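You operate a simulated robot arm through the tools that you are given. There is no shell and no other tool.

You are at the controls of a simulated robot arm. One attempt, no reset.

## Task
Wind the teal bobbin to 3/4 and push it on pin A.
Fine: set the fill dial and close the winder arm before you start; open the arm again; leave the other bobbins.

Only the result counts: the job must be done as asked and must still hold three seconds after the hand-in. Knocking over, shifting, dropping, spilling or breaking anything else fails it.

## Robot
A 7-joint arm with a two-finger parallel gripper, fixed in place. Base frame: the origin is on the floor under the middle of its stand, x ahead of it, y to its left, z up. Lengths are in mm, angles in rad, forces in N, time in s.
With the tool pointing down near the work surface it reaches from about 360 to 860 mm from the base axis. Its first joint turns from -2.897 to 2.897 rad. Payload 3.43 kg.
Tool frame: the origin (TCP) lies between the finger pads and is the grasp point; the fingertips stand 34 mm ahead of it; z points along the fingers, y is the line along which they close. Largest opening 128 mm; finger width 24, thickness 12; the body of the gripper, 48 by 130 mm, starts 96 mm behind the TCP.
Orientation is told as [roll, pitch, yaw] about the base's x, y, z axes, in that order, counted from this pose: with the fingers straight down and closing along the base's y, the tool's x points along the base's -x, its y along +y and its z along -z.

## Interface
- The arm moves only by the tool send_rows. Its argument "series" is one flat list of numbers, 7 for each row, row after row: the gripper command, from -1 (shut) to 1 (fully open), values between in proportion, then the shift along the tool's x, y, z in mm, then the turn, a rotation vector about the tool's x, y, z in rad. In form: [hand, dx, dy, dz, wx, wy, wz, hand, dx, dy, dz, wx, wy, wz, ...]. A call has 1 to 20 rows; each row is the pose to reach, as a shift and turn from the pose commanded when the call began, along the tool's axes at that moment. Each row takes 0.2 s and may step no farther than 50 mm and 0.15 rad from the row before; otherwise, or with a gripper value out of range, the whole call is refused. A pose out of reach is approached as far as the arm can. The call stops where the force on the tool passes 70 N (or 10 N more than at its start, if that is more) or the arm is blocked; 0.2 s more then pass. The fingers move at their own pace (about 153 mm/s each) and stop on an object; they squeeze with about 41 N. The grip force told is the motor's: it shows also when the fingers shut on nothing. Time passes only in rows, and 0.2 s behind the last, so rows that repeat a pose let the fingers close. It gives the time, the measured TCP pose, the force on the tool (base axes), the opening and the grip force at its end, in the units of the frame above (readings bear some noise), with the torque about the TCP (base axes, N m) and any sound that the robot's microphone picked up.
- Cameras (640 x 400 px; columns grow to the right, rows downward): "scene" is fixed at [398.7, -498.3, 1508.9]; the picture's right is [-0.49, 0.87, 0.00], its down [0.83, 0.46, -0.32] and it looks along [-0.28, -0.16, -0.95] (base axes); focal length 243 px, centre (320, 200). "wrist" rides on the gripper at [76, -11, -160] in the tool frame; the picture's right is [0.15, 0.99, 0.00], its down [-0.88, 0.13, -0.46] and it looks along [-0.45, 0.07, 0.89] (tool axes); focal length 234 px, centre (320, 200). There is no depth. A picture from a camera that has moved, and an enlarged one, comes with that camera's place and axes in the base frame and with its lens.
- capture(camera): a new picture of that camera. It takes no simulated time.
- enlarge(camera, box): a new picture of the part [left, top, right, bottom] of that camera's present view, enlarged. It takes no simulated time.
- sign_off(): hands the job in; it is judged then, once.

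Places have to be worked out from the pictures, the camera data and where the tool is seen. Open the gripper and draw the arm clear of the work before you hand the job in, unless the task says otherwise.

The tools are called after ">>>" as a command line: name --argument value ..., lists and objects as JSON in quotes. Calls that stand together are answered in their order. send_rows: Moves the arm, as the interface text tells. Its arguments: {"type":"object","properties":{"series":{"type":"array","items":{"type":"number"}}},"required":["series"]} The other tools are called the same way: capture (camera) takes a picture; enlarge (camera, box) takes an enlarged picture of a part of a camera's view; sign_off () hands the job in.

At the start:

```text
time: 0.0
ee_pos: [173.5, -530.5, 1225.0]
ee_rot: [-0.002, -0.001, 0.0]
ft_force: [-1.0, 1.0, -0.3]
ft_torque: [0.03, -0.02, 0.0]
grip_width: 127.7
grip_force: 0.0
```

scene: 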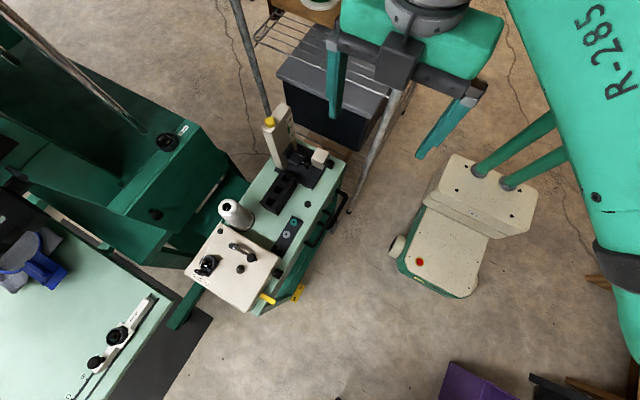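
wrist: 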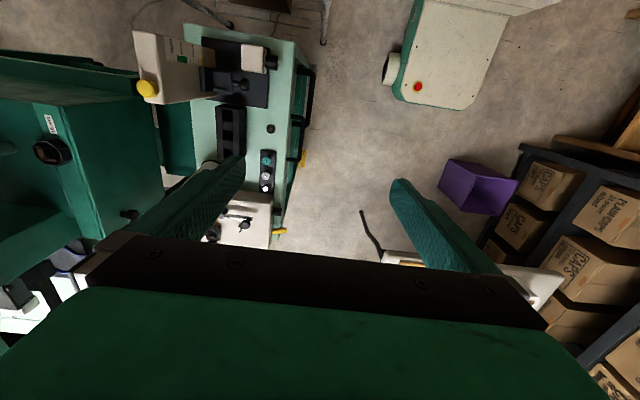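

The pictures show a small cart with a winder, cone of thread, bobbin rack, and a green machine plus a bench. I'll enlarge several parts to identify the pieces.

>>> enlarge --camera "scene" --box '[170, 90, 360, 210]'

>>> enlarge --camera "scene" --box '[170, 190, 330, 320]'

>>> enlarge --camera "scene" --box '[0, 220, 220, 400]'

>>> enlarge --camera "wrist" --box '[120, 10, 320, 250]'

```text
3.33 times, centred on (265, 150) of scene
camera zoom: at [398.7, -498.3, 1508.9], right [-0.49, 0.87, 0.0], down [0.83, 0.46, -0.32], along [-0.28, -0.16, -0.95], focal length 811 px, centre (503, 367)
```

zoom: 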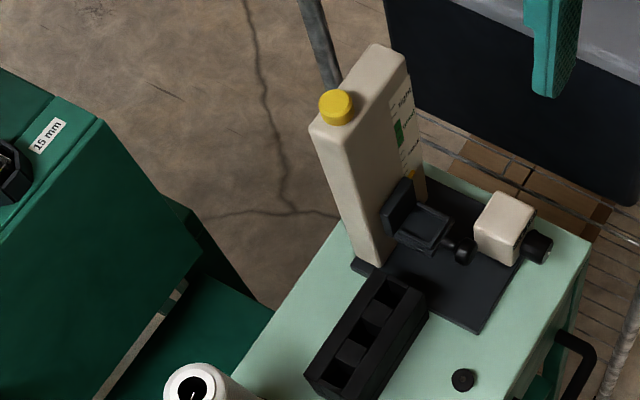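

```text
3.08 times, centred on (250, 255) of scene
camera zoom: at [398.7, -498.3, 1508.9], right [-0.49, 0.87, 0.0], down [0.83, 0.46, -0.32], along [-0.28, -0.16, -0.95], focal length 749 px, centre (535, 31)
```

zoom: 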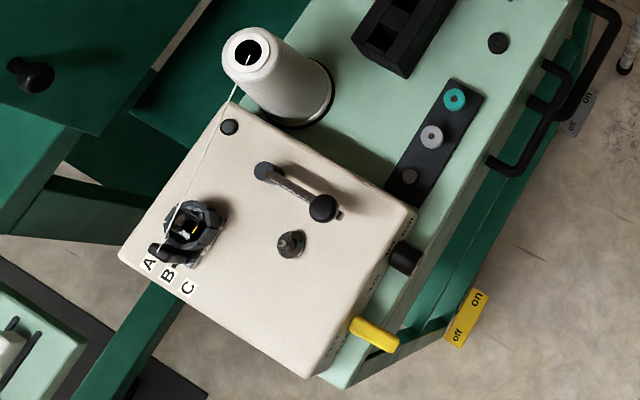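

```text
2.22 times, centred on (110, 310) of scene
camera zoom: at [398.7, -498.3, 1508.9], right [-0.49, 0.87, 0.0], down [0.83, 0.46, -0.32], along [-0.28, -0.16, -0.95], focal length 541 px, centre (787, -44)
```

zoom: 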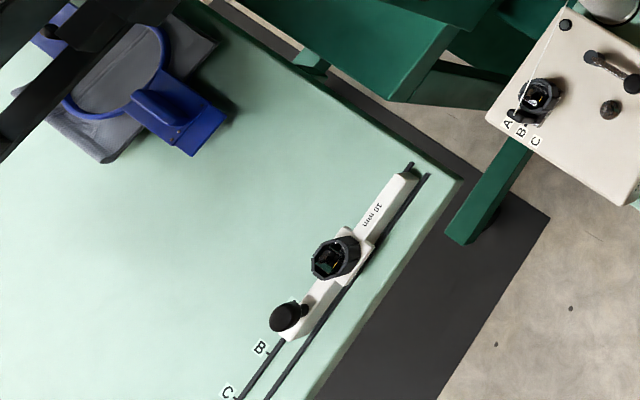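

```text
1.67 times, centred on (220, 130) of wrist
camera zoom: at [98.7, -540.7, 1385.1], right [-0.15, 0.99, 0.0], down [0.88, 0.13, 0.46], along [0.45, 0.07, -0.89], focal length 390 px, centre (487, 317)
```

zoom: 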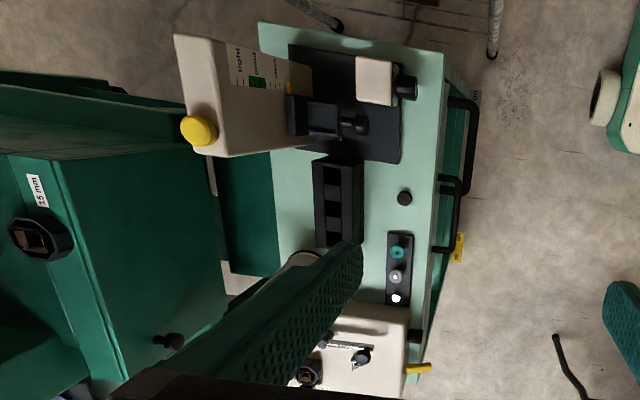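

A first triangulation puts the teal bobbin near (292, -645, 826). I'll zoom tighter on the parts of the cart to read their labels.

>>> enlarge --camera "scene" --box '[190, 235, 254, 275]'

>>> enlarge --camera "scene" --box '[225, 225, 305, 275]'

>>> enlarge --camera "scene" --box '[240, 255, 320, 305]'

>>> enlarge --camera "scene" --box '[260, 205, 316, 240]'

>>> enlarge --camera "scene" --box '[255, 100, 351, 160]'

>>> enlarge --camera "scene" --box '[255, 140, 351, 200]'

>>> enlarge --camera "wrist" --box '[190, 20, 290, 100]'

>>> enlarge --camera "wrist" --box '[190, 140, 290, 250]'

```text
10.00 times, centred on (222, 255) of scene
camera zoom: at [398.7, -498.3, 1508.9], right [-0.49, 0.87, 0.0], down [0.83, 0.46, -0.32], along [-0.28, -0.16, -0.95], focal length 2433 px, centre (1300, -350)
```

zoom: 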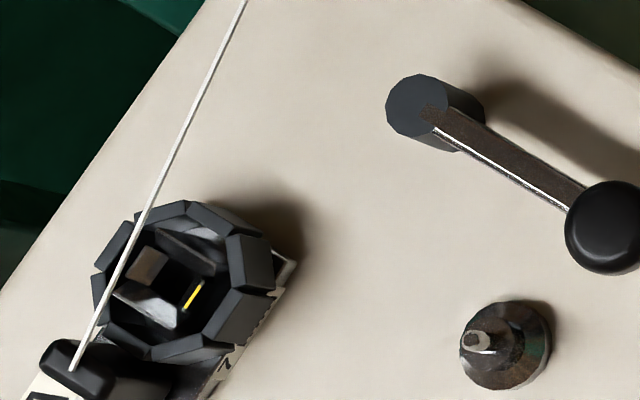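

```text
8.00 times, centred on (265, 250) of scene
camera zoom: at [398.7, -498.3, 1508.9], right [-0.49, 0.87, 0.0], down [0.83, 0.46, -0.32], along [-0.28, -0.16, -0.95], focal length 1947 px, centre (760, -200)
```

zoom: 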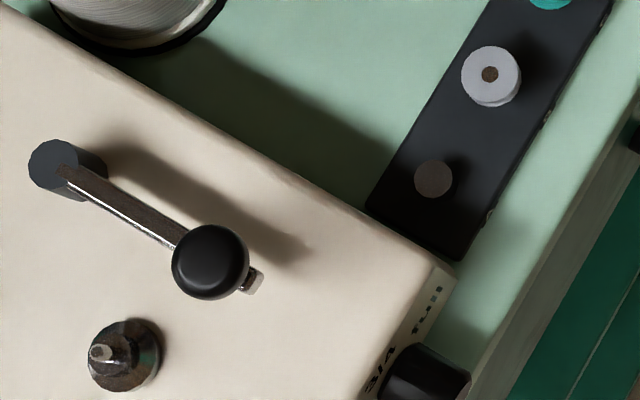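

```text
8.00 times, centred on (280, 280) of scene
camera zoom: at [398.7, -498.3, 1508.9], right [-0.49, 0.87, 0.0], down [0.83, 0.46, -0.32], along [-0.28, -0.16, -0.95], focal length 1947 px, centre (640, -440)
```

zoom: 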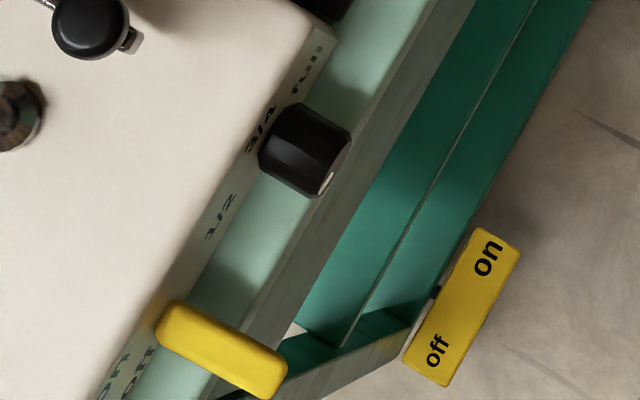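

```text
11.43 times, centred on (288, 222) of scene
camera zoom: at [398.7, -498.3, 1508.9], right [-0.49, 0.87, 0.0], down [0.83, 0.46, -0.32], along [-0.28, -0.16, -0.95], focal length 2781 px, centre (686, -57)
```

zoom: 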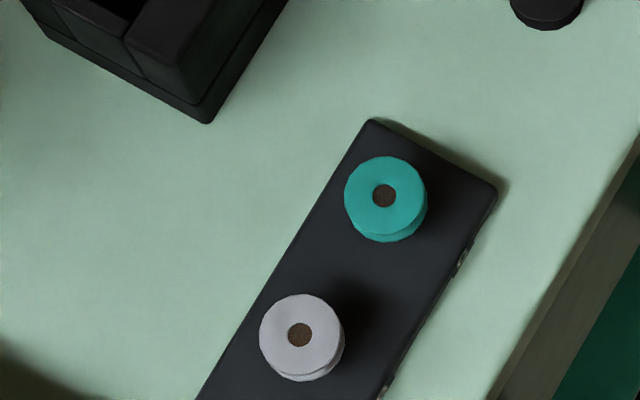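

```text
6.67 times, centred on (303, 130) of scene
camera zoom: at [398.7, -498.3, 1508.9], right [-0.49, 0.87, 0.0], down [0.83, 0.46, -0.32], along [-0.28, -0.16, -0.95], focal length 1622 px, centre (433, 667)
```

zoom: 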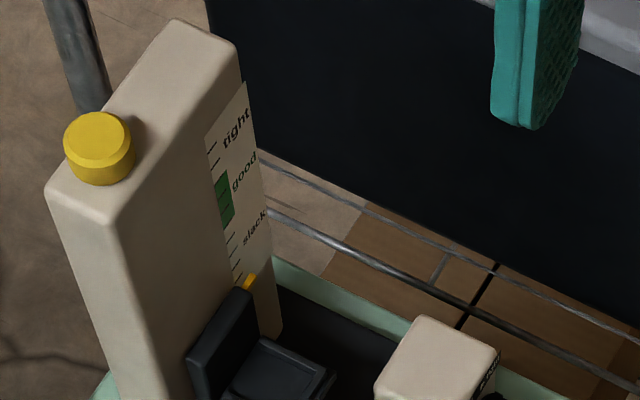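

```text
6.67 times, centred on (303, 170) of scene
camera zoom: at [398.7, -498.3, 1508.9], right [-0.49, 0.87, 0.0], down [0.83, 0.46, -0.32], along [-0.28, -0.16, -0.95], focal length 1622 px, centre (433, 400)
```

zoom: 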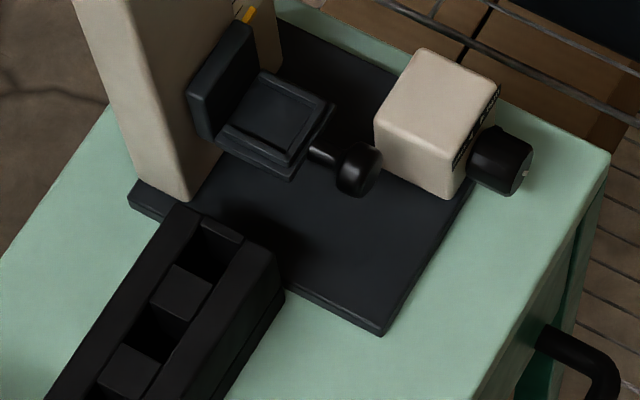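

```text
5.00 times, centred on (240, 60) of wrist
camera zoom: at [98.7, -540.7, 1385.1], right [-0.15, 0.99, 0.0], down [0.88, 0.13, 0.46], along [0.45, 0.07, -0.89], focal length 1171 px, centre (720, 900)
```

zoom: 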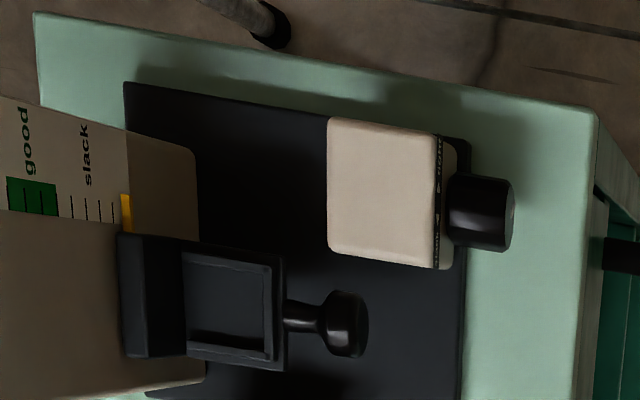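

```text
3.64 times, centred on (240, 195) of wrist
camera zoom: at [98.7, -540.7, 1385.1], right [-0.15, 0.99, 0.0], down [0.88, 0.13, 0.46], along [0.45, 0.07, -0.89], focal length 852 px, centre (611, 218)
```

zoom: 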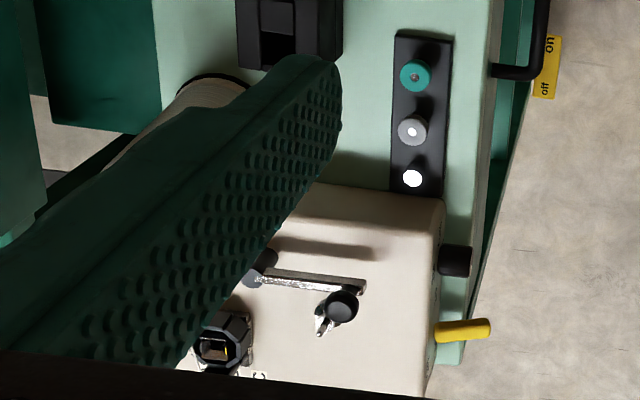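

The box with the dial "1/2, 3/4, full" and the yellow on/off lever is the winder; the rail has teal, grey and an empty pin. I'll zoom on the A/B/C marks and on the side of the rail to find pin A.

>>> enlarge --camera "scene" --box '[195, 250, 235, 290]'

>>> enlarge --camera "scene" --box '[270, 210, 310, 255]'

>>> enlarge --camera "wrist" --box '[250, 145, 280, 200]'

>>> enlarge --camera "scene" --box '[60, 290, 160, 400]'

>>> enlarge --camera "wrist" --box '[200, 80, 300, 170]'

>>> enlarge --camera "scene" --box '[380, 140, 540, 310]'

```text
10.00 times, centred on (215, 270) of scene
camera zoom: at [398.7, -498.3, 1508.9], right [-0.49, 0.87, 0.0], down [0.83, 0.46, -0.32], along [-0.28, -0.16, -0.95], focal length 2433 px, centre (1370, -500)
```

zoom: 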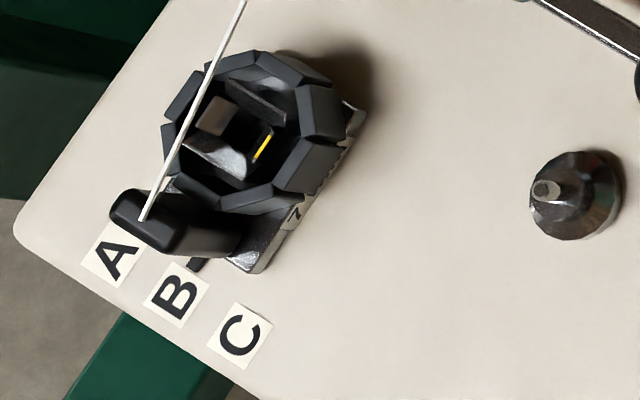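

```text
8.89 times, centred on (290, 232) of scene
camera zoom: at [398.7, -498.3, 1508.9], right [-0.49, 0.87, 0.0], down [0.83, 0.46, -0.32], along [-0.28, -0.16, -0.95], focal length 2163 px, centre (587, -89)
```

zoom: 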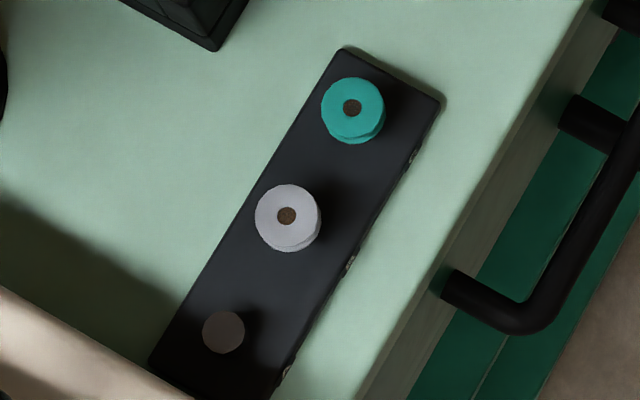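

```text
7.27 times, centred on (265, 172) of wrist
camera zoom: at [98.7, -540.7, 1385.1], right [-0.15, 0.99, 0.0], down [0.88, 0.13, 0.46], along [0.45, 0.07, -0.89], focal length 1703 px, centre (720, 400)
```

zoom: 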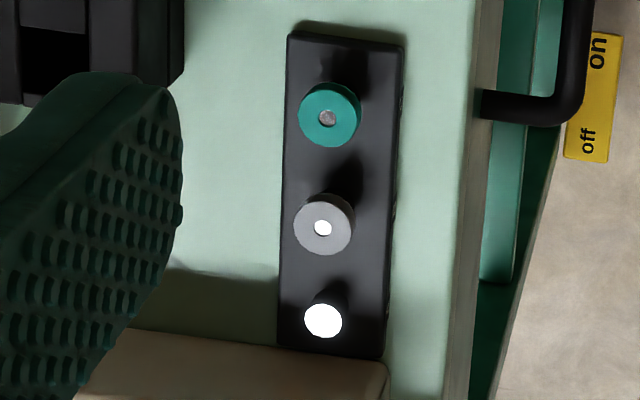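

```text
3.64 times, centred on (110, 345) of scene
camera zoom: at [398.7, -498.3, 1508.9], right [-0.49, 0.87, 0.0], down [0.83, 0.46, -0.32], along [-0.28, -0.16, -0.95], focal length 885 px, centre (1084, -327)
```

zoom: 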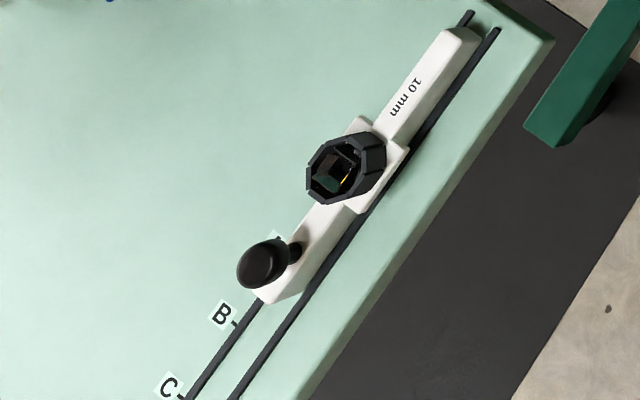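

```text
4.44 times, centred on (250, 125) of wrist
camera zoom: at [98.7, -540.7, 1385.1], right [-0.15, 0.99, 0.0], down [0.88, 0.13, 0.46], along [0.45, 0.07, -0.89], focal length 1041 px, centre (631, 533)
```

zoom: 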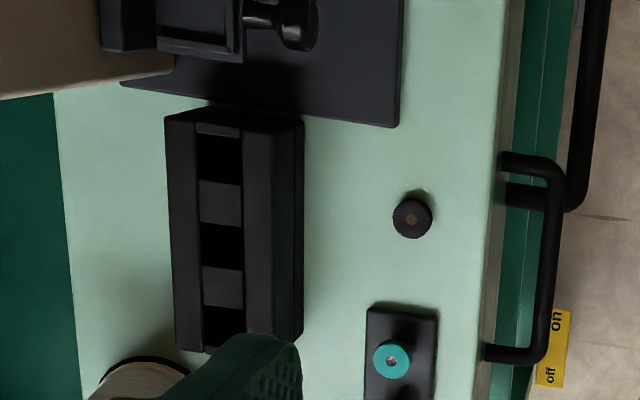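

```text
2.35 times, centred on (460, 225) of scene
camera zoom: at [398.7, -498.3, 1508.9], right [-0.49, 0.87, 0.0], down [0.83, 0.46, -0.32], along [-0.28, -0.16, -0.95], focal length 572 px, centre (-9, 141)
```

zoom: 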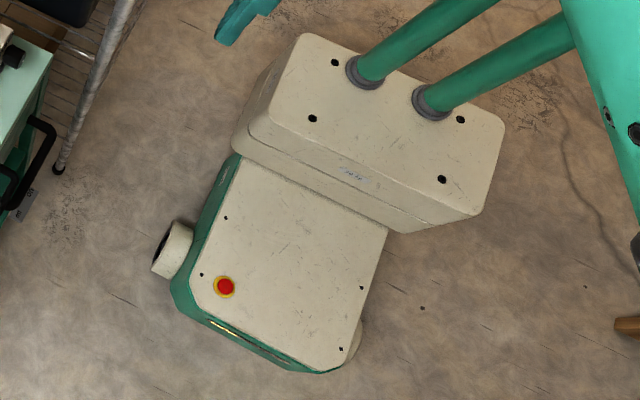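

The winder parts come out around: spindle (473,-696,868), arm knob (431,-671,910), dial (435,-608,827), lever (502,-600,821), rail pins along x at y≈-646 spaced 40 mm. I'll move the wrist camera to the +y side and yaw it to read labels.

>>> send_rows --series '[1, -20, 9, 16, 0, 0, 0.1428, 1, -40, 18, 32, 0, 0, 0.2856, 1, -60, 27, 48, 0, 0, 0.4284, 1, -80, 36, 64, 0, 0, 0.5712, 1, -100, 45, 80, 0, 0, 0.714, 1, -120, 54, 96, 0, 0, 0.8568, 1, -140, 63, 112, 0, 0, 0.9996, 1, -160, 72, 128, 0, 0, 1.1424, 1, -180, 81, 144, 0, 0, 1.2852, 1, -200, 90, 160, 0, 0, 1.428, 1, -220, 100, 175, 0, 0, 1.5708]'

```text
time: 2.4
ee_pos: [393.3, -430.3, 1051.2]
ee_rot: [0.002, 0.001, -1.573]
ft_force: [0.1, -0.1, -0.4]
ft_torque: [-0.01, 0.0, 0.0]
grip_width: 128.0
grip_force: 0.1
```

The tool is yawed to -90° at (393,-430,1051). Now I tilt it so the camera looks toward -y at the front face of the winder and rail.

>>> send_rows --series '[1, 0, 0, 0, 0, -0.14, 0, 1, 0, 0, 0, 0, -0.28, 0, 1, 0, 0, 0, 0, -0.42, 0, 1, 0, 0, 0, 0, -0.55, 0]'

>>> capture --camera "wrist"

>>> capture --camera "scene"

```text
time: 3.4
ee_pos: [393.7, -430.1, 1052.1]
ee_rot: [0.001, -0.553, -1.57]
ft_force: [0.1, -0.8, -0.1]
ft_torque: [0.05, -0.01, -0.01]
grip_width: 128.0
grip_force: 0.0
```

```text
taken
camera wrist: at [383.3, -281.2, 1147.1], right [0.99, 0.13, -0.08], down [0.13, -0.51, 0.85], along [0.07, -0.85, -0.52], focal length 234 px, centre (320, 200)
```

wrist: 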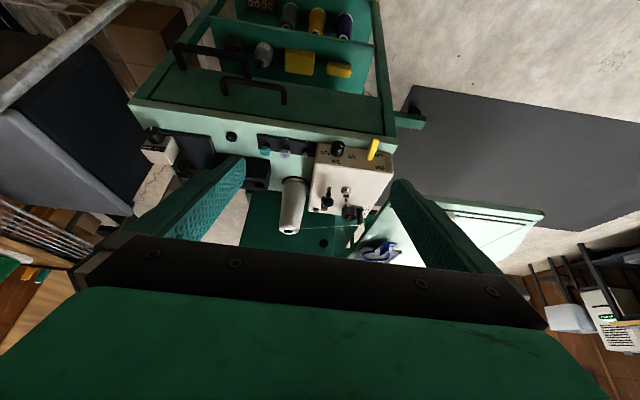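

```text
taken
```

scene: 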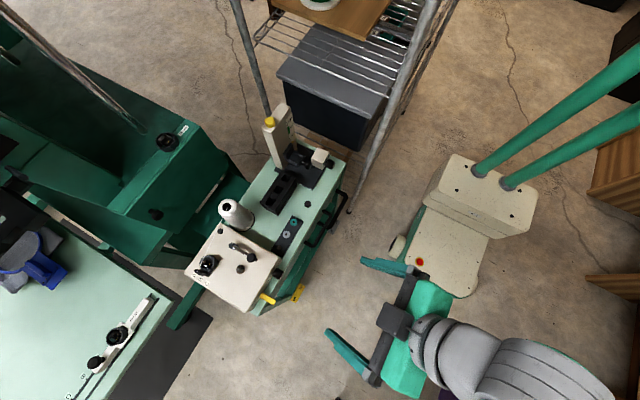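

Now the wrist camera sees the front face of the cart (upside down). I'll enlarge the rail, dial, lever, and winder top.

>>> enlarge --camera "wrist" --box '[250, 125, 330, 175]'

>>> enlarge --camera "wrist" --box '[310, 130, 400, 190]'

>>> enlarge --camera "wrist" --box '[300, 160, 400, 235]'

>>> enlarge --camera "wrist" --box '[130, 110, 250, 190]'

```text
8.00 times, centred on (290, 150) of wrist
camera zoom: at [383.3, -281.2, 1147.1], right [0.99, 0.13, -0.08], down [0.13, -0.51, 0.85], along [0.07, -0.85, -0.52], focal length 1873 px, centre (560, 600)
```

zoom: 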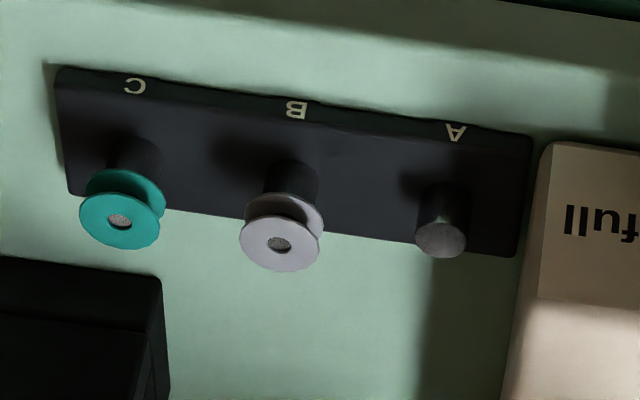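

```text
6.67 times, centred on (355, 160) of wrist
camera zoom: at [383.3, -281.2, 1147.1], right [0.99, 0.13, -0.08], down [0.13, -0.51, 0.85], along [0.07, -0.85, -0.52], focal length 1561 px, centre (87, 467)
```

zoom: 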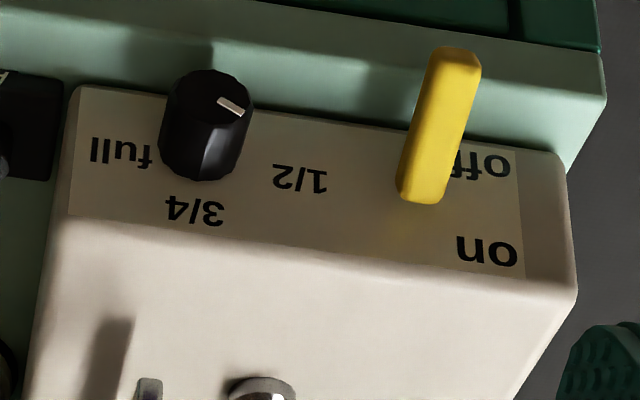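

```text
5.33 times, centred on (350, 198) of wrist
camera zoom: at [383.3, -281.2, 1147.1], right [0.99, 0.13, -0.08], down [0.13, -0.51, 0.85], along [0.07, -0.85, -0.52], focal length 1249 px, centre (160, 213)
```

zoom: 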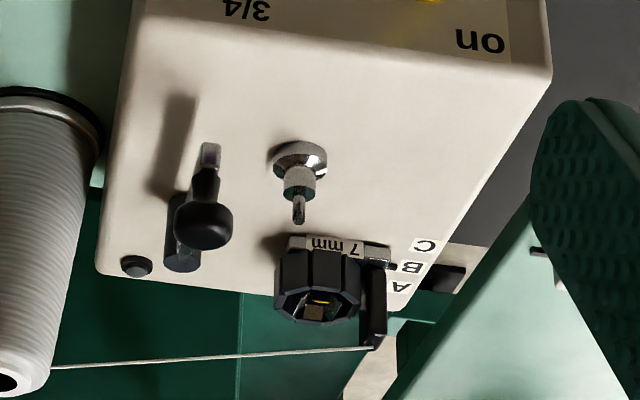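

```text
5.00 times, centred on (190, 150) of wrist
camera zoom: at [383.3, -281.2, 1147.1], right [0.99, 0.13, -0.08], down [0.13, -0.51, 0.85], along [0.07, -0.85, -0.52], focal length 1171 px, centre (970, 450)
```

zoom: 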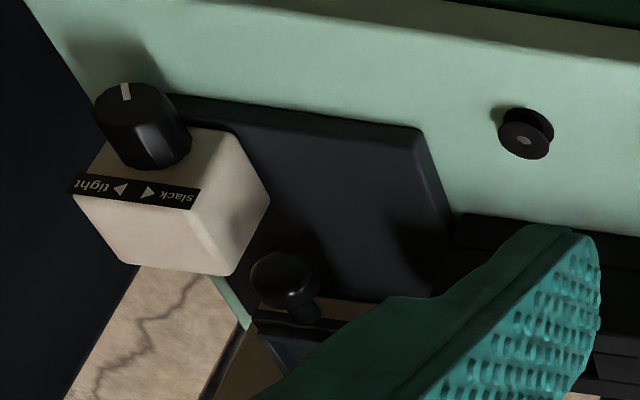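

The front labels read A (empty pin, x≈374), B (grey), C (teal, x≈293); the dial pointer appears to be at 1/2 and the lever at off. I'll zoom further on the pin, spindle, dial and lever.

>>> enlarge --camera "wrist" --box '[256, 138, 320, 162]'

>>> enlarge --camera "wrist" --box '[328, 138, 360, 162]'

>>> enlarge --camera "wrist" --box '[360, 134, 400, 174]'

>>> enlarge --camera "wrist" --box '[318, 178, 362, 218]'

>>> enlarge --camera "wrist" --box '[220, 125, 250, 145]'

```text
10.00 times, centred on (288, 150) of wrist
camera zoom: at [383.3, -281.2, 1147.1], right [0.99, 0.13, -0.08], down [0.13, -0.51, 0.85], along [0.07, -0.85, -0.52], focal length 2342 px, centre (640, 700)
```

zoom: 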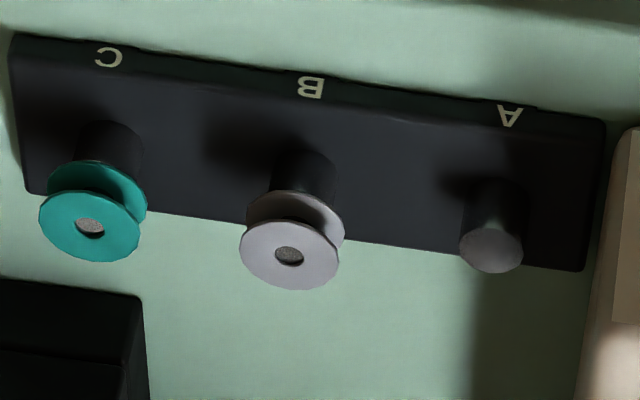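

```text
16.00 times, centred on (344, 150) of wrist
camera zoom: at [383.3, -281.2, 1147.1], right [0.99, 0.13, -0.08], down [0.13, -0.51, 0.85], along [0.07, -0.85, -0.52], focal length 3747 px, centre (-64, 1000)
```

zoom: 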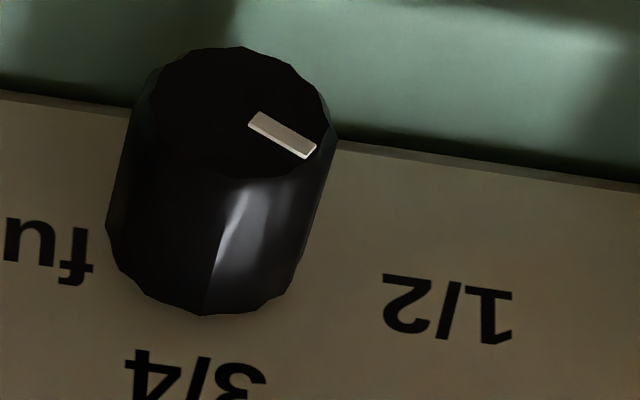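

```text
10.00 times, centred on (380, 154) of wrist
camera zoom: at [383.3, -281.2, 1147.1], right [0.99, 0.13, -0.08], down [0.13, -0.51, 0.85], along [0.07, -0.85, -0.52], focal length 2342 px, centre (-280, 660)
```

zoom: 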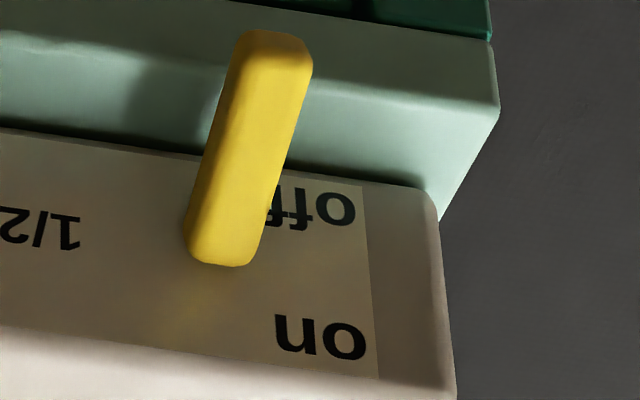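

```text
10.00 times, centred on (340, 198) of wrist
camera zoom: at [383.3, -281.2, 1147.1], right [0.99, 0.13, -0.08], down [0.13, -0.51, 0.85], along [0.07, -0.85, -0.52], focal length 2342 px, centre (120, 220)
```

zoom: 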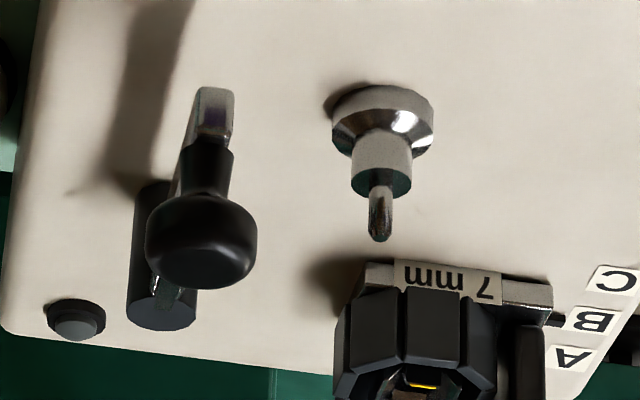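

```text
16.00 times, centred on (235, 135) of wrist
camera zoom: at [383.3, -281.2, 1147.1], right [0.99, 0.13, -0.08], down [0.13, -0.51, 0.85], along [0.07, -0.85, -0.52], focal length 3747 px, centre (1680, 1240)
```

zoom: 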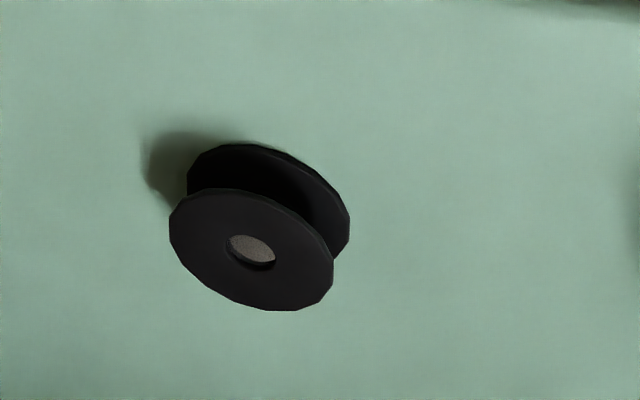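

Triangulation now gives: cart top z≈805, winder front face y≈-620, dial axis (434, y -620..-597, z 827) with the pointer about 26° past 1/2; lever from the face down to about (500,-582,816), i.e. off. I'll return to tool-down above the dial, with a narrower opening, to look closely.

>>> send_rows --series '[-0.28, -21.4, 8, 30, 0, 0.11, 0, -0.28, -42.8, 16, 60, 0, 0.22, 0, -0.28, -64.2, 24, 90, 0, 0.33, 0, -0.28, -85.5, 32, 120, 0, 0.44, 0, -0.28, -106.9, 40.3, 150.6, 0, 0.553, 0]'

>>> capture --camera "wrist"

>>> capture --camera "scene"

```text
time: 4.6
ee_pos: [431.2, -589.9, 982.4]
ee_rot: [0.0, -0.023, -1.57]
ft_force: [0.8, -0.1, -0.3]
ft_torque: [-0.01, 0.04, 0.02]
grip_width: 46.3
grip_force: 0.0
out of reach, approached as far as the arm can: row 5
```

```text
taken
camera wrist: at [422.2, -510.3, 1139.4], right [0.99, 0.15, 0.0], down [0.13, -0.87, 0.48], along [0.07, -0.47, -0.88], focal length 234 px, centre (320, 200)
```

wrist: 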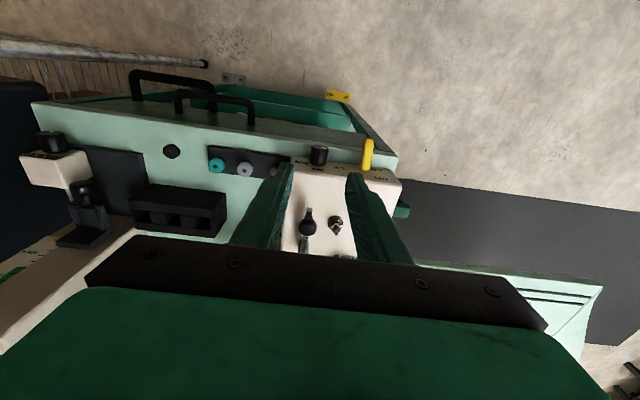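

```text
taken
```

scene: 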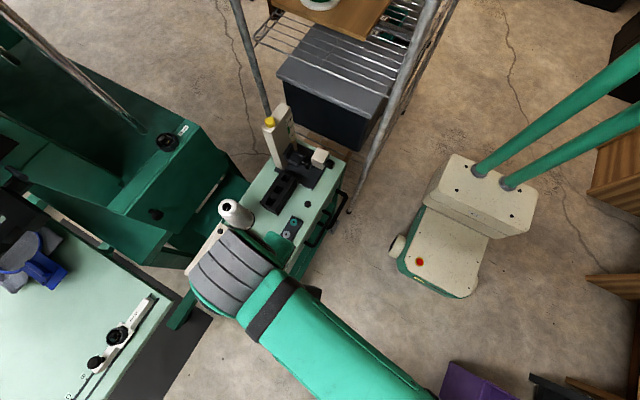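

The arm hit a limit at this yaw (row 5 not fully reached), so I'll likely work from the opposite yaw. First a close look at the dial, lever, pins and spindle from here.

>>> enlarge --camera "wrist" --box '[292, 136, 340, 172]'

>>> enlarge --camera "wrist" --box '[200, 145, 296, 190]'

>>> enlarge --camera "wrist" --box '[286, 190, 366, 256]'

>>> enlarge --camera "wrist" --box '[340, 130, 404, 190]'

```text
11.11 times, centred on (316, 154) of wrist
camera zoom: at [422.2, -510.3, 1139.4], right [0.99, 0.15, 0.0], down [0.13, -0.87, 0.48], along [0.07, -0.47, -0.88], focal length 2602 px, centre (364, 711)
```

zoom: 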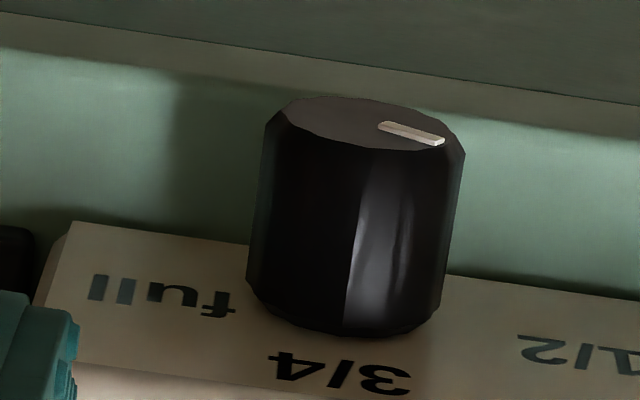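

```text
6.67 times, centred on (248, 168) of wrist
camera zoom: at [422.2, -510.3, 1139.4], right [0.99, 0.15, 0.0], down [0.13, -0.87, 0.48], along [0.07, -0.47, -0.88], focal length 1561 px, centre (800, 417)
```

zoom: 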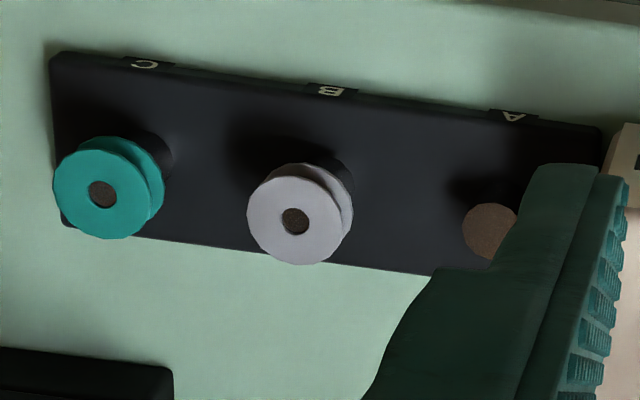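

```text
6.06 times, centred on (326, 223) of wrist
camera zoom: at [422.2, -510.3, 1139.4], right [0.99, 0.15, 0.0], down [0.13, -0.87, 0.48], along [0.07, -0.47, -0.88], focal length 1419 px, centre (284, 61)
```

zoom: 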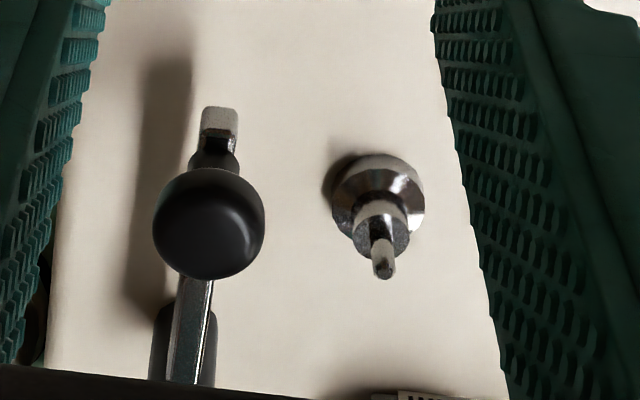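

```text
6.67 times, centred on (372, 160) of wrist
camera zoom: at [422.2, -510.3, 1139.4], right [0.99, 0.15, 0.0], down [0.13, -0.87, 0.48], along [0.07, -0.47, -0.88], focal length 1561 px, centre (-27, 467)
```

zoom: 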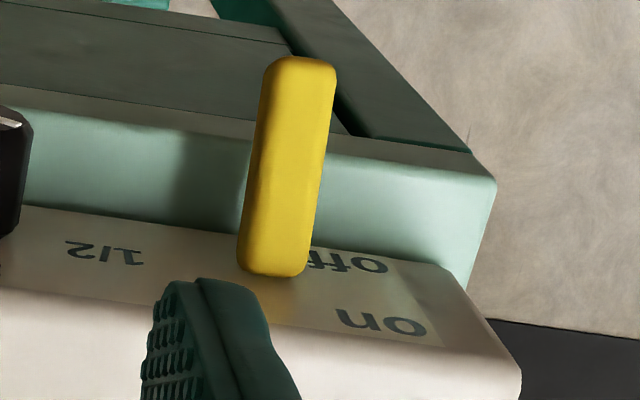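

The pins are 13 mm posts, and bobbins sit on them; the dial marker points roughly 20–25° above the 1/2 direction. I'll rotate the tool the other way (yaw toward 0, then +90°) in place to find a yaw with more reach.

>>> send_rows --series '[-0.28, 0, 0, 0, 0, 0, -0.1428, -0.28, 0, 0, 0, 0, 0, -0.2856, -0.28, 0, 0, 0, 0, 0, -0.4284, -0.28, 0, 0, 0, 0, 0, -0.5712, -0.28, 0, 0, 0, 0, 0, -0.714, -0.28, 0, 0, 0, 0, 0, -0.8568, -0.28, 0, 0, 0, 0, 0, -0.9996, -0.28, 0, 0, 0, 0, 0, -1.1424, -0.28, 0, 0, 0, 0, 0, -1.2852, -0.28, 0, 0, 0, 0, 0, -1.428, -0.28, 0, 0, 0, 0, 0, -1.5708]'

```text
time: 7.0
ee_pos: [431.1, -590.4, 982.2]
ee_rot: [0.003, 0.0, 0.002]
ft_force: [0.7, -1.0, 0.8]
ft_torque: [0.03, 0.03, -0.02]
grip_width: 46.1
grip_force: 0.1
```

At yaw 0 the pose is clean with no limit reported. I continue to yaw +90°.

>>> send_rows --series '[-0.28, 0, 0, 0, 0, 0, -0.1428, -0.28, 0, 0, 0, 0, 0, -0.2856, -0.28, 0, 0, 0, 0, 0, -0.4284, -0.28, 0, 0, 0, 0, 0, -0.5712, -0.28, 0, 0, 0, 0, 0, -0.714, -0.28, 0, 0, 0, 0, 0, -0.8568, -0.28, 0, 0, 0, 0, 0, -0.9996, -0.28, 0, 0, 0, 0, 0, -1.1424, -0.28, 0, 0, 0, 0, 0, -1.2852, -0.28, 0, 0, 0, 0, 0, -1.428, -0.28, 0, 0, 0, 0, 0, -1.5708]'

>>> capture --camera "wrist"

```text
time: 9.4
ee_pos: [431.2, -590.2, 982.1]
ee_rot: [0.001, -0.004, 1.573]
ft_force: [-0.6, -0.2, 0.5]
ft_torque: [0.0, -0.01, -0.03]
grip_width: 46.2
grip_force: 0.0
```

```text
taken
camera wrist: at [444.2, -666.8, 1141.2], right [-0.99, -0.15, 0.0], down [-0.13, 0.88, 0.46], along [-0.07, 0.45, -0.89], focal length 234 px, centre (320, 200)
```

wrist: 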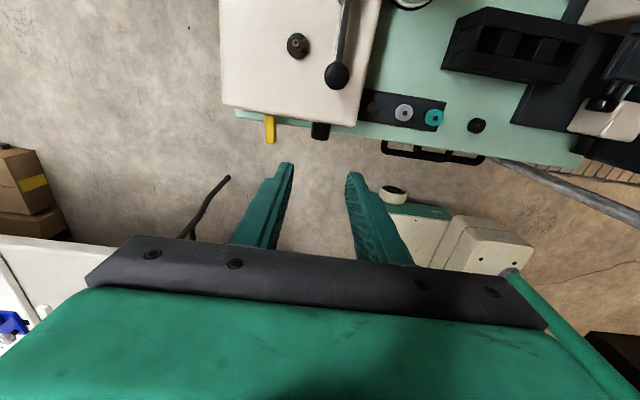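

Yaw +90° works. I'll enlarge the dial, lever, spindle and arm from this side to refine coordinates.

>>> enlarge --camera "wrist" --box '[250, 90, 346, 150]'

>>> enlarge --camera "wrist" --box '[270, 10, 366, 90]'

>>> enlarge --camera "wrist" --box '[350, 85, 460, 135]'

```text
6.67 times, centred on (298, 120) of wrist
camera zoom: at [444.2, -666.8, 1141.2], right [-0.99, -0.15, 0.0], down [-0.13, 0.88, 0.46], along [-0.07, 0.45, -0.89], focal length 1561 px, centre (467, 733)
```

zoom: 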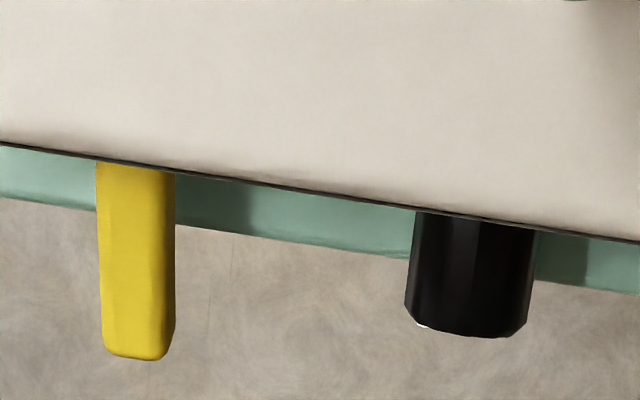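

```text
5.00 times, centred on (318, 50) of wrist
camera zoom: at [444.2, -666.8, 1141.2], right [-0.99, -0.15, 0.0], down [-0.13, 0.88, 0.46], along [-0.07, 0.45, -0.89], focal length 1171 px, centre (330, 950)
```

zoom: 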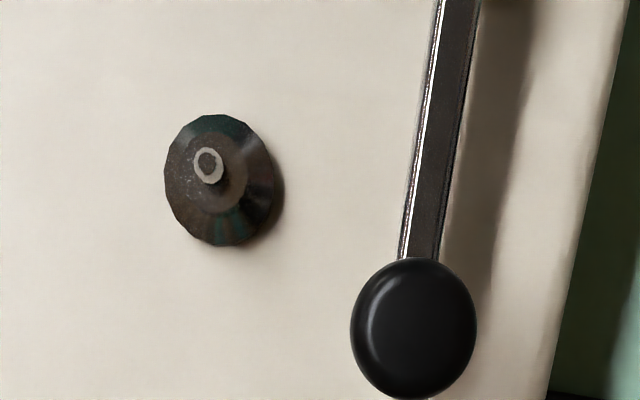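

```text
5.82 times, centred on (405, 110) of wrist
camera zoom: at [444.2, -666.8, 1141.2], right [-0.99, -0.15, 0.0], down [-0.13, 0.88, 0.46], along [-0.07, 0.45, -0.89], focal length 1362 px, centre (-174, 724)
```

zoom: 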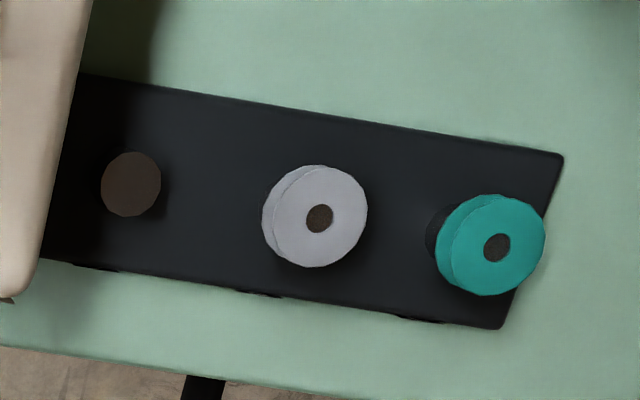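

Refined: spindle axis ≈(470.5,-693,·), shoulder z≈878, tip z≈890; knob (430.4,-673,908); dial axis (434.3, z 827), radius ≈11.6, front y≈-598. To keep fingers above the cart top I'll grip the dial from above, pre-tilted by -0.55 rad, and turn it through about +1.1 rad; first the stand-off.

>>> send_rows --series '[-0.5, 3.5, -12.6, 19.5, -0.1375, 0, 0, -0.5, 7, -25.2, 39, -0.275, 0, 0, -0.5, 10.4, -37.8, 58.5, -0.4125, 0, 0, -0.5, 13.8, -50.4, 77.9, -0.55, 0, 0, -0.5, 13.8, -50.4, 77.9, -0.55, 0, 0]'

>>> capture --camera "wrist"

>>> capture --camera "scene"

```text
time: 10.6
ee_pos: [477.9, -600.8, 904.7]
ee_rot: [0.552, -0.002, 1.57]
ft_force: [-0.3, 0.2, 0.0]
ft_torque: [-0.05, 0.04, 0.02]
grip_width: 32.2
grip_force: 0.1
out of reach, approached as far as the arm can: row 4, 5
```

```text
taken
camera wrist: at [572.1, -677.2, 1035.1], right [-0.84, -0.15, 0.52], down [0.13, 0.88, 0.46], along [-0.52, 0.45, -0.72], focal length 234 px, centre (320, 200)
```

wrist: 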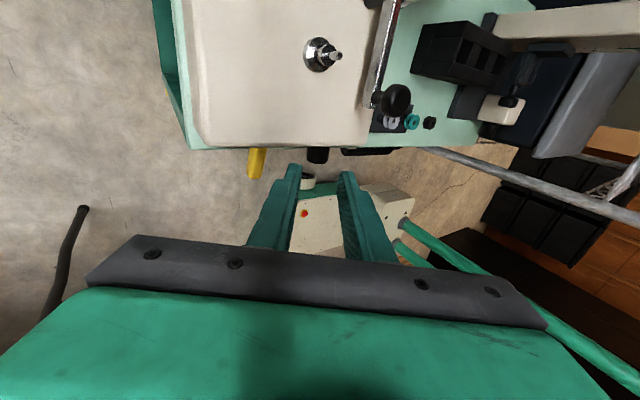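

```text
taken
```

scene: 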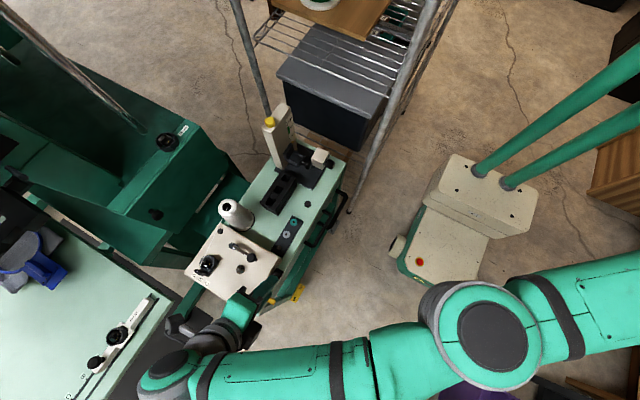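

The reach is marginal with that much tilt outward (about 4 mm short). I'll use a smaller pre-tilt of -0.45 and re-check the stand-off.

>>> send_rows --series '[-0.5, 3.2, 4.6, 8.9, 0.1, 0, 0, -0.5, 3.2, 4.6, 8.9, 0.1, 0, 0]'

>>> enlarge --camera "wrist" --box '[230, 130, 400, 240]'

>>> enlarge --camera "scene" --box '[180, 250, 320, 350]'

```text
time: 11.2
ee_pos: [469.6, -605.1, 900.9]
ee_rot: [0.449, -0.003, 1.571]
ft_force: [-0.3, -0.2, -0.6]
ft_torque: [0.01, -0.02, 0.01]
grip_width: 31.8
grip_force: 0.0
```

```text
3.64 times, centred on (315, 185) of wrist
camera zoom: at [550.5, -680.8, 1039.3], right [-0.89, -0.15, 0.43], down [0.08, 0.88, 0.47], along [-0.45, 0.45, -0.77], focal length 852 px, centre (338, 254)
```

zoom: 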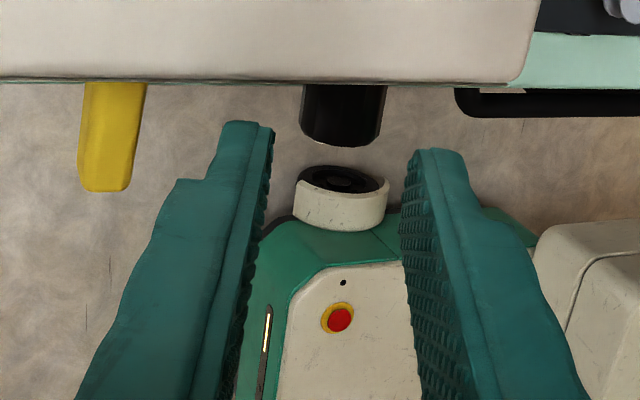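

```text
4.00 times, centred on (250, 300) of scene
camera zoom: at [398.7, -498.3, 1508.9], right [-0.49, 0.87, 0.0], down [0.83, 0.46, -0.32], along [-0.28, -0.16, -0.95], focal length 973 px, centre (600, -200)
```

zoom: 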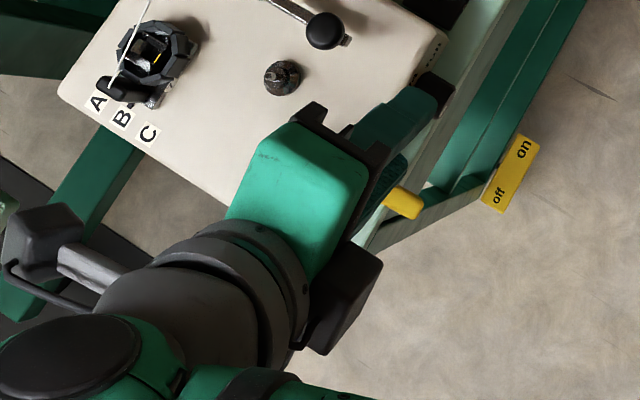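

Reached; the dial sits between the fingers about 2 mm toward tool +y. I approach along the tool axis by 50 mm with that small correction.

>>> send_rows --series '[-0.5, 0, 1.5, 15, 0, 0, 0, -0.5, 0, 1.5, 30, 0, 0, 0, -0.5, 0, 1.5, 40, 0, 0, 0, -0.5, 0, 1.5, 50, 0, 0, 0]'

>>> enlarge --camera "wrist" --box '[250, 130, 390, 230]'

>>> enlarge --camera "scene" --box '[220, 240, 320, 310]'

```text
time: 12.2
ee_pos: [448.1, -605.1, 856.6]
ee_rot: [0.451, -0.003, 1.573]
ft_force: [0.4, -0.2, -0.3]
ft_torque: [0.05, 0.0, -0.01]
grip_width: 31.7
grip_force: 0.1
```

```text
4.00 times, centred on (320, 180) of wrist
camera zoom: at [528.1, -680.9, 994.9], right [-0.89, -0.15, 0.43], down [0.08, 0.88, 0.47], along [-0.45, 0.45, -0.77], focal length 937 px, centre (320, 280)
```

zoom: 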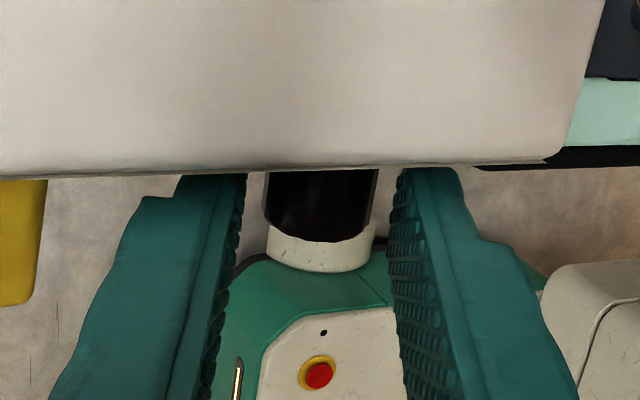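

```text
5.71 times, centred on (270, 275) of scene
camera zoom: at [398.7, -498.3, 1508.9], right [-0.49, 0.87, 0.0], down [0.83, 0.46, -0.32], along [-0.28, -0.16, -0.95], focal length 1390 px, centre (606, -229)
```

zoom: 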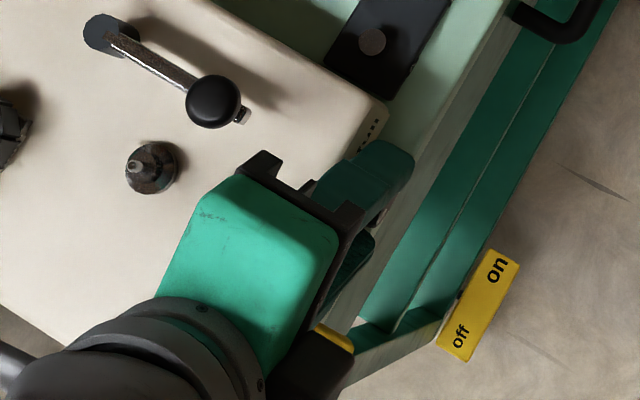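

The dial is between the pads. I go 3 mm deeper and close the fingers on it.

>>> send_rows --series '[-0.5, 0, 0, 3, 0, 0, 0, -1, 0, 0, 3, 0, 0, 0, -1, 0, 0, 3, 0, 0, 0, -1, 0, 0, 3, 0, 0, 0]'

```text
time: 13.2
ee_pos: [446.5, -604.3, 854.1]
ee_rot: [0.448, -0.003, 1.571]
ft_force: [6.3, 0.3, -0.1]
ft_torque: [0.45, -0.22, -0.69]
grip_width: 24.0
grip_force: 45.0
```

The dial is held (width 24). I turn the tool about the dial axis by 1.15 rad in steps, watching the force.

>>> send_rows --series '[-1, 0, 3.38, 0.19, 0.115, 0, 0, -1, 0, 6.73, 0.78, 0.23, 0, 0, -1, 0, 9.98, 1.74, 0.345, 0, 0, -1, 0, 13.1, 3.07, 0.46, 0, 0, -1, 0, 16.04, 4.74, 0.575, 0, 0]'

>>> enlarge --camera "wrist" --box '[250, 130, 390, 230]'

```text
time: 14.4
ee_pos: [430.4, -605.9, 857.2]
ee_rot: [-0.128, -0.002, 1.571]
ft_force: [7.2, -7.4, 5.4]
ft_torque: [0.72, -0.25, -0.42]
grip_width: 24.1
grip_force: 45.3
```

```text
4.00 times, centred on (320, 180) of wrist
camera zoom: at [421.7, -680.4, 1016.2], right [-0.98, -0.15, -0.13], down [-0.19, 0.88, 0.44], along [0.05, 0.45, -0.89], focal length 937 px, centre (320, 280)
```

zoom: 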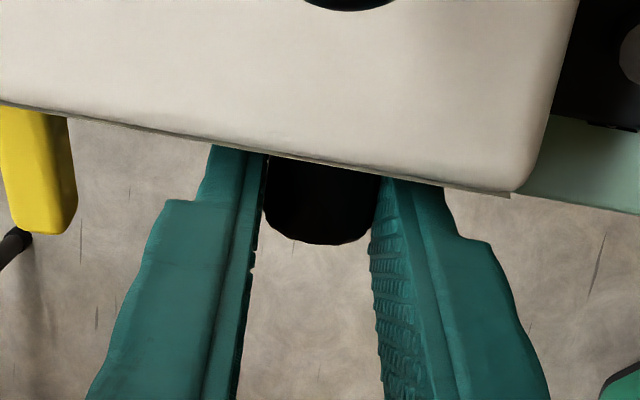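

Half of the turn is done with low forces. I continue the second half the same way.

>>> send_rows --series '[-1, 0, 3.38, 0.19, 0.115, 0, 0, -1, 0, 6.73, 0.78, 0.23, 0, 0, -1, 0, 9.98, 1.74, 0.345, 0, 0, -1, 0, 13.1, 3.07, 0.46, 0, 0, -1, 0, 16.04, 4.74, 0.575, 0, 0]'

>>> enlarge --camera "wrist" --box '[250, 130, 390, 230]'

>>> enlarge --camera "scene" --box '[220, 240, 320, 310]'

```text
time: 15.6
ee_pos: [413.7, -604.9, 850.7]
ee_rot: [-0.703, -0.004, 1.571]
ft_force: [2.2, -6.5, 11.7]
ft_torque: [0.36, -0.3, 0.94]
grip_width: 24.2
grip_force: 44.7
```

```text
4.00 times, centred on (320, 180) of wrist
camera zoom: at [320.3, -680.4, 978.6], right [-0.76, -0.14, -0.64], down [-0.39, 0.88, 0.27], along [0.52, 0.45, -0.72], focal length 937 px, centre (320, 280)
```

zoom: 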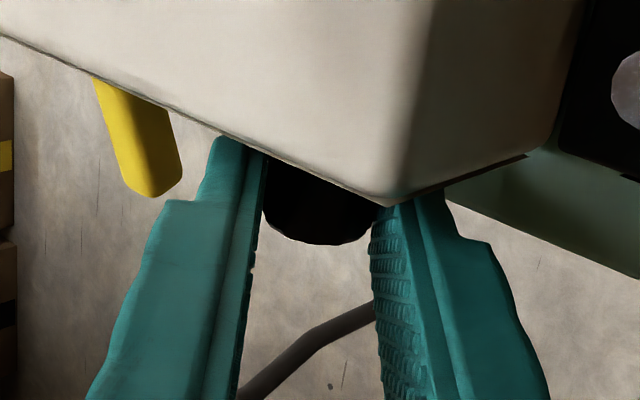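

```text
5.71 times, centred on (270, 275) of scene
camera zoom: at [398.7, -498.3, 1508.9], right [-0.49, 0.87, 0.0], down [0.83, 0.46, -0.32], along [-0.28, -0.16, -0.95], focal length 1390 px, centre (606, -229)
```

zoom: 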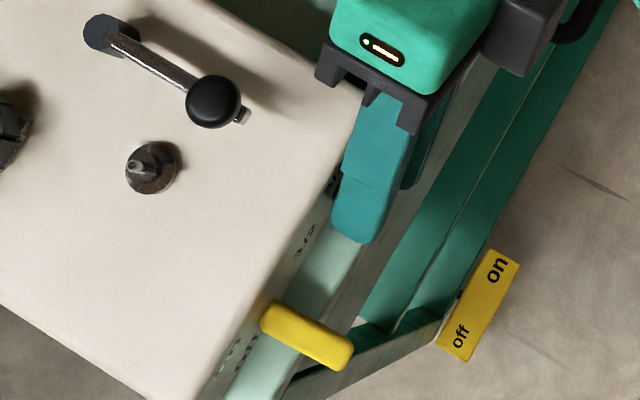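

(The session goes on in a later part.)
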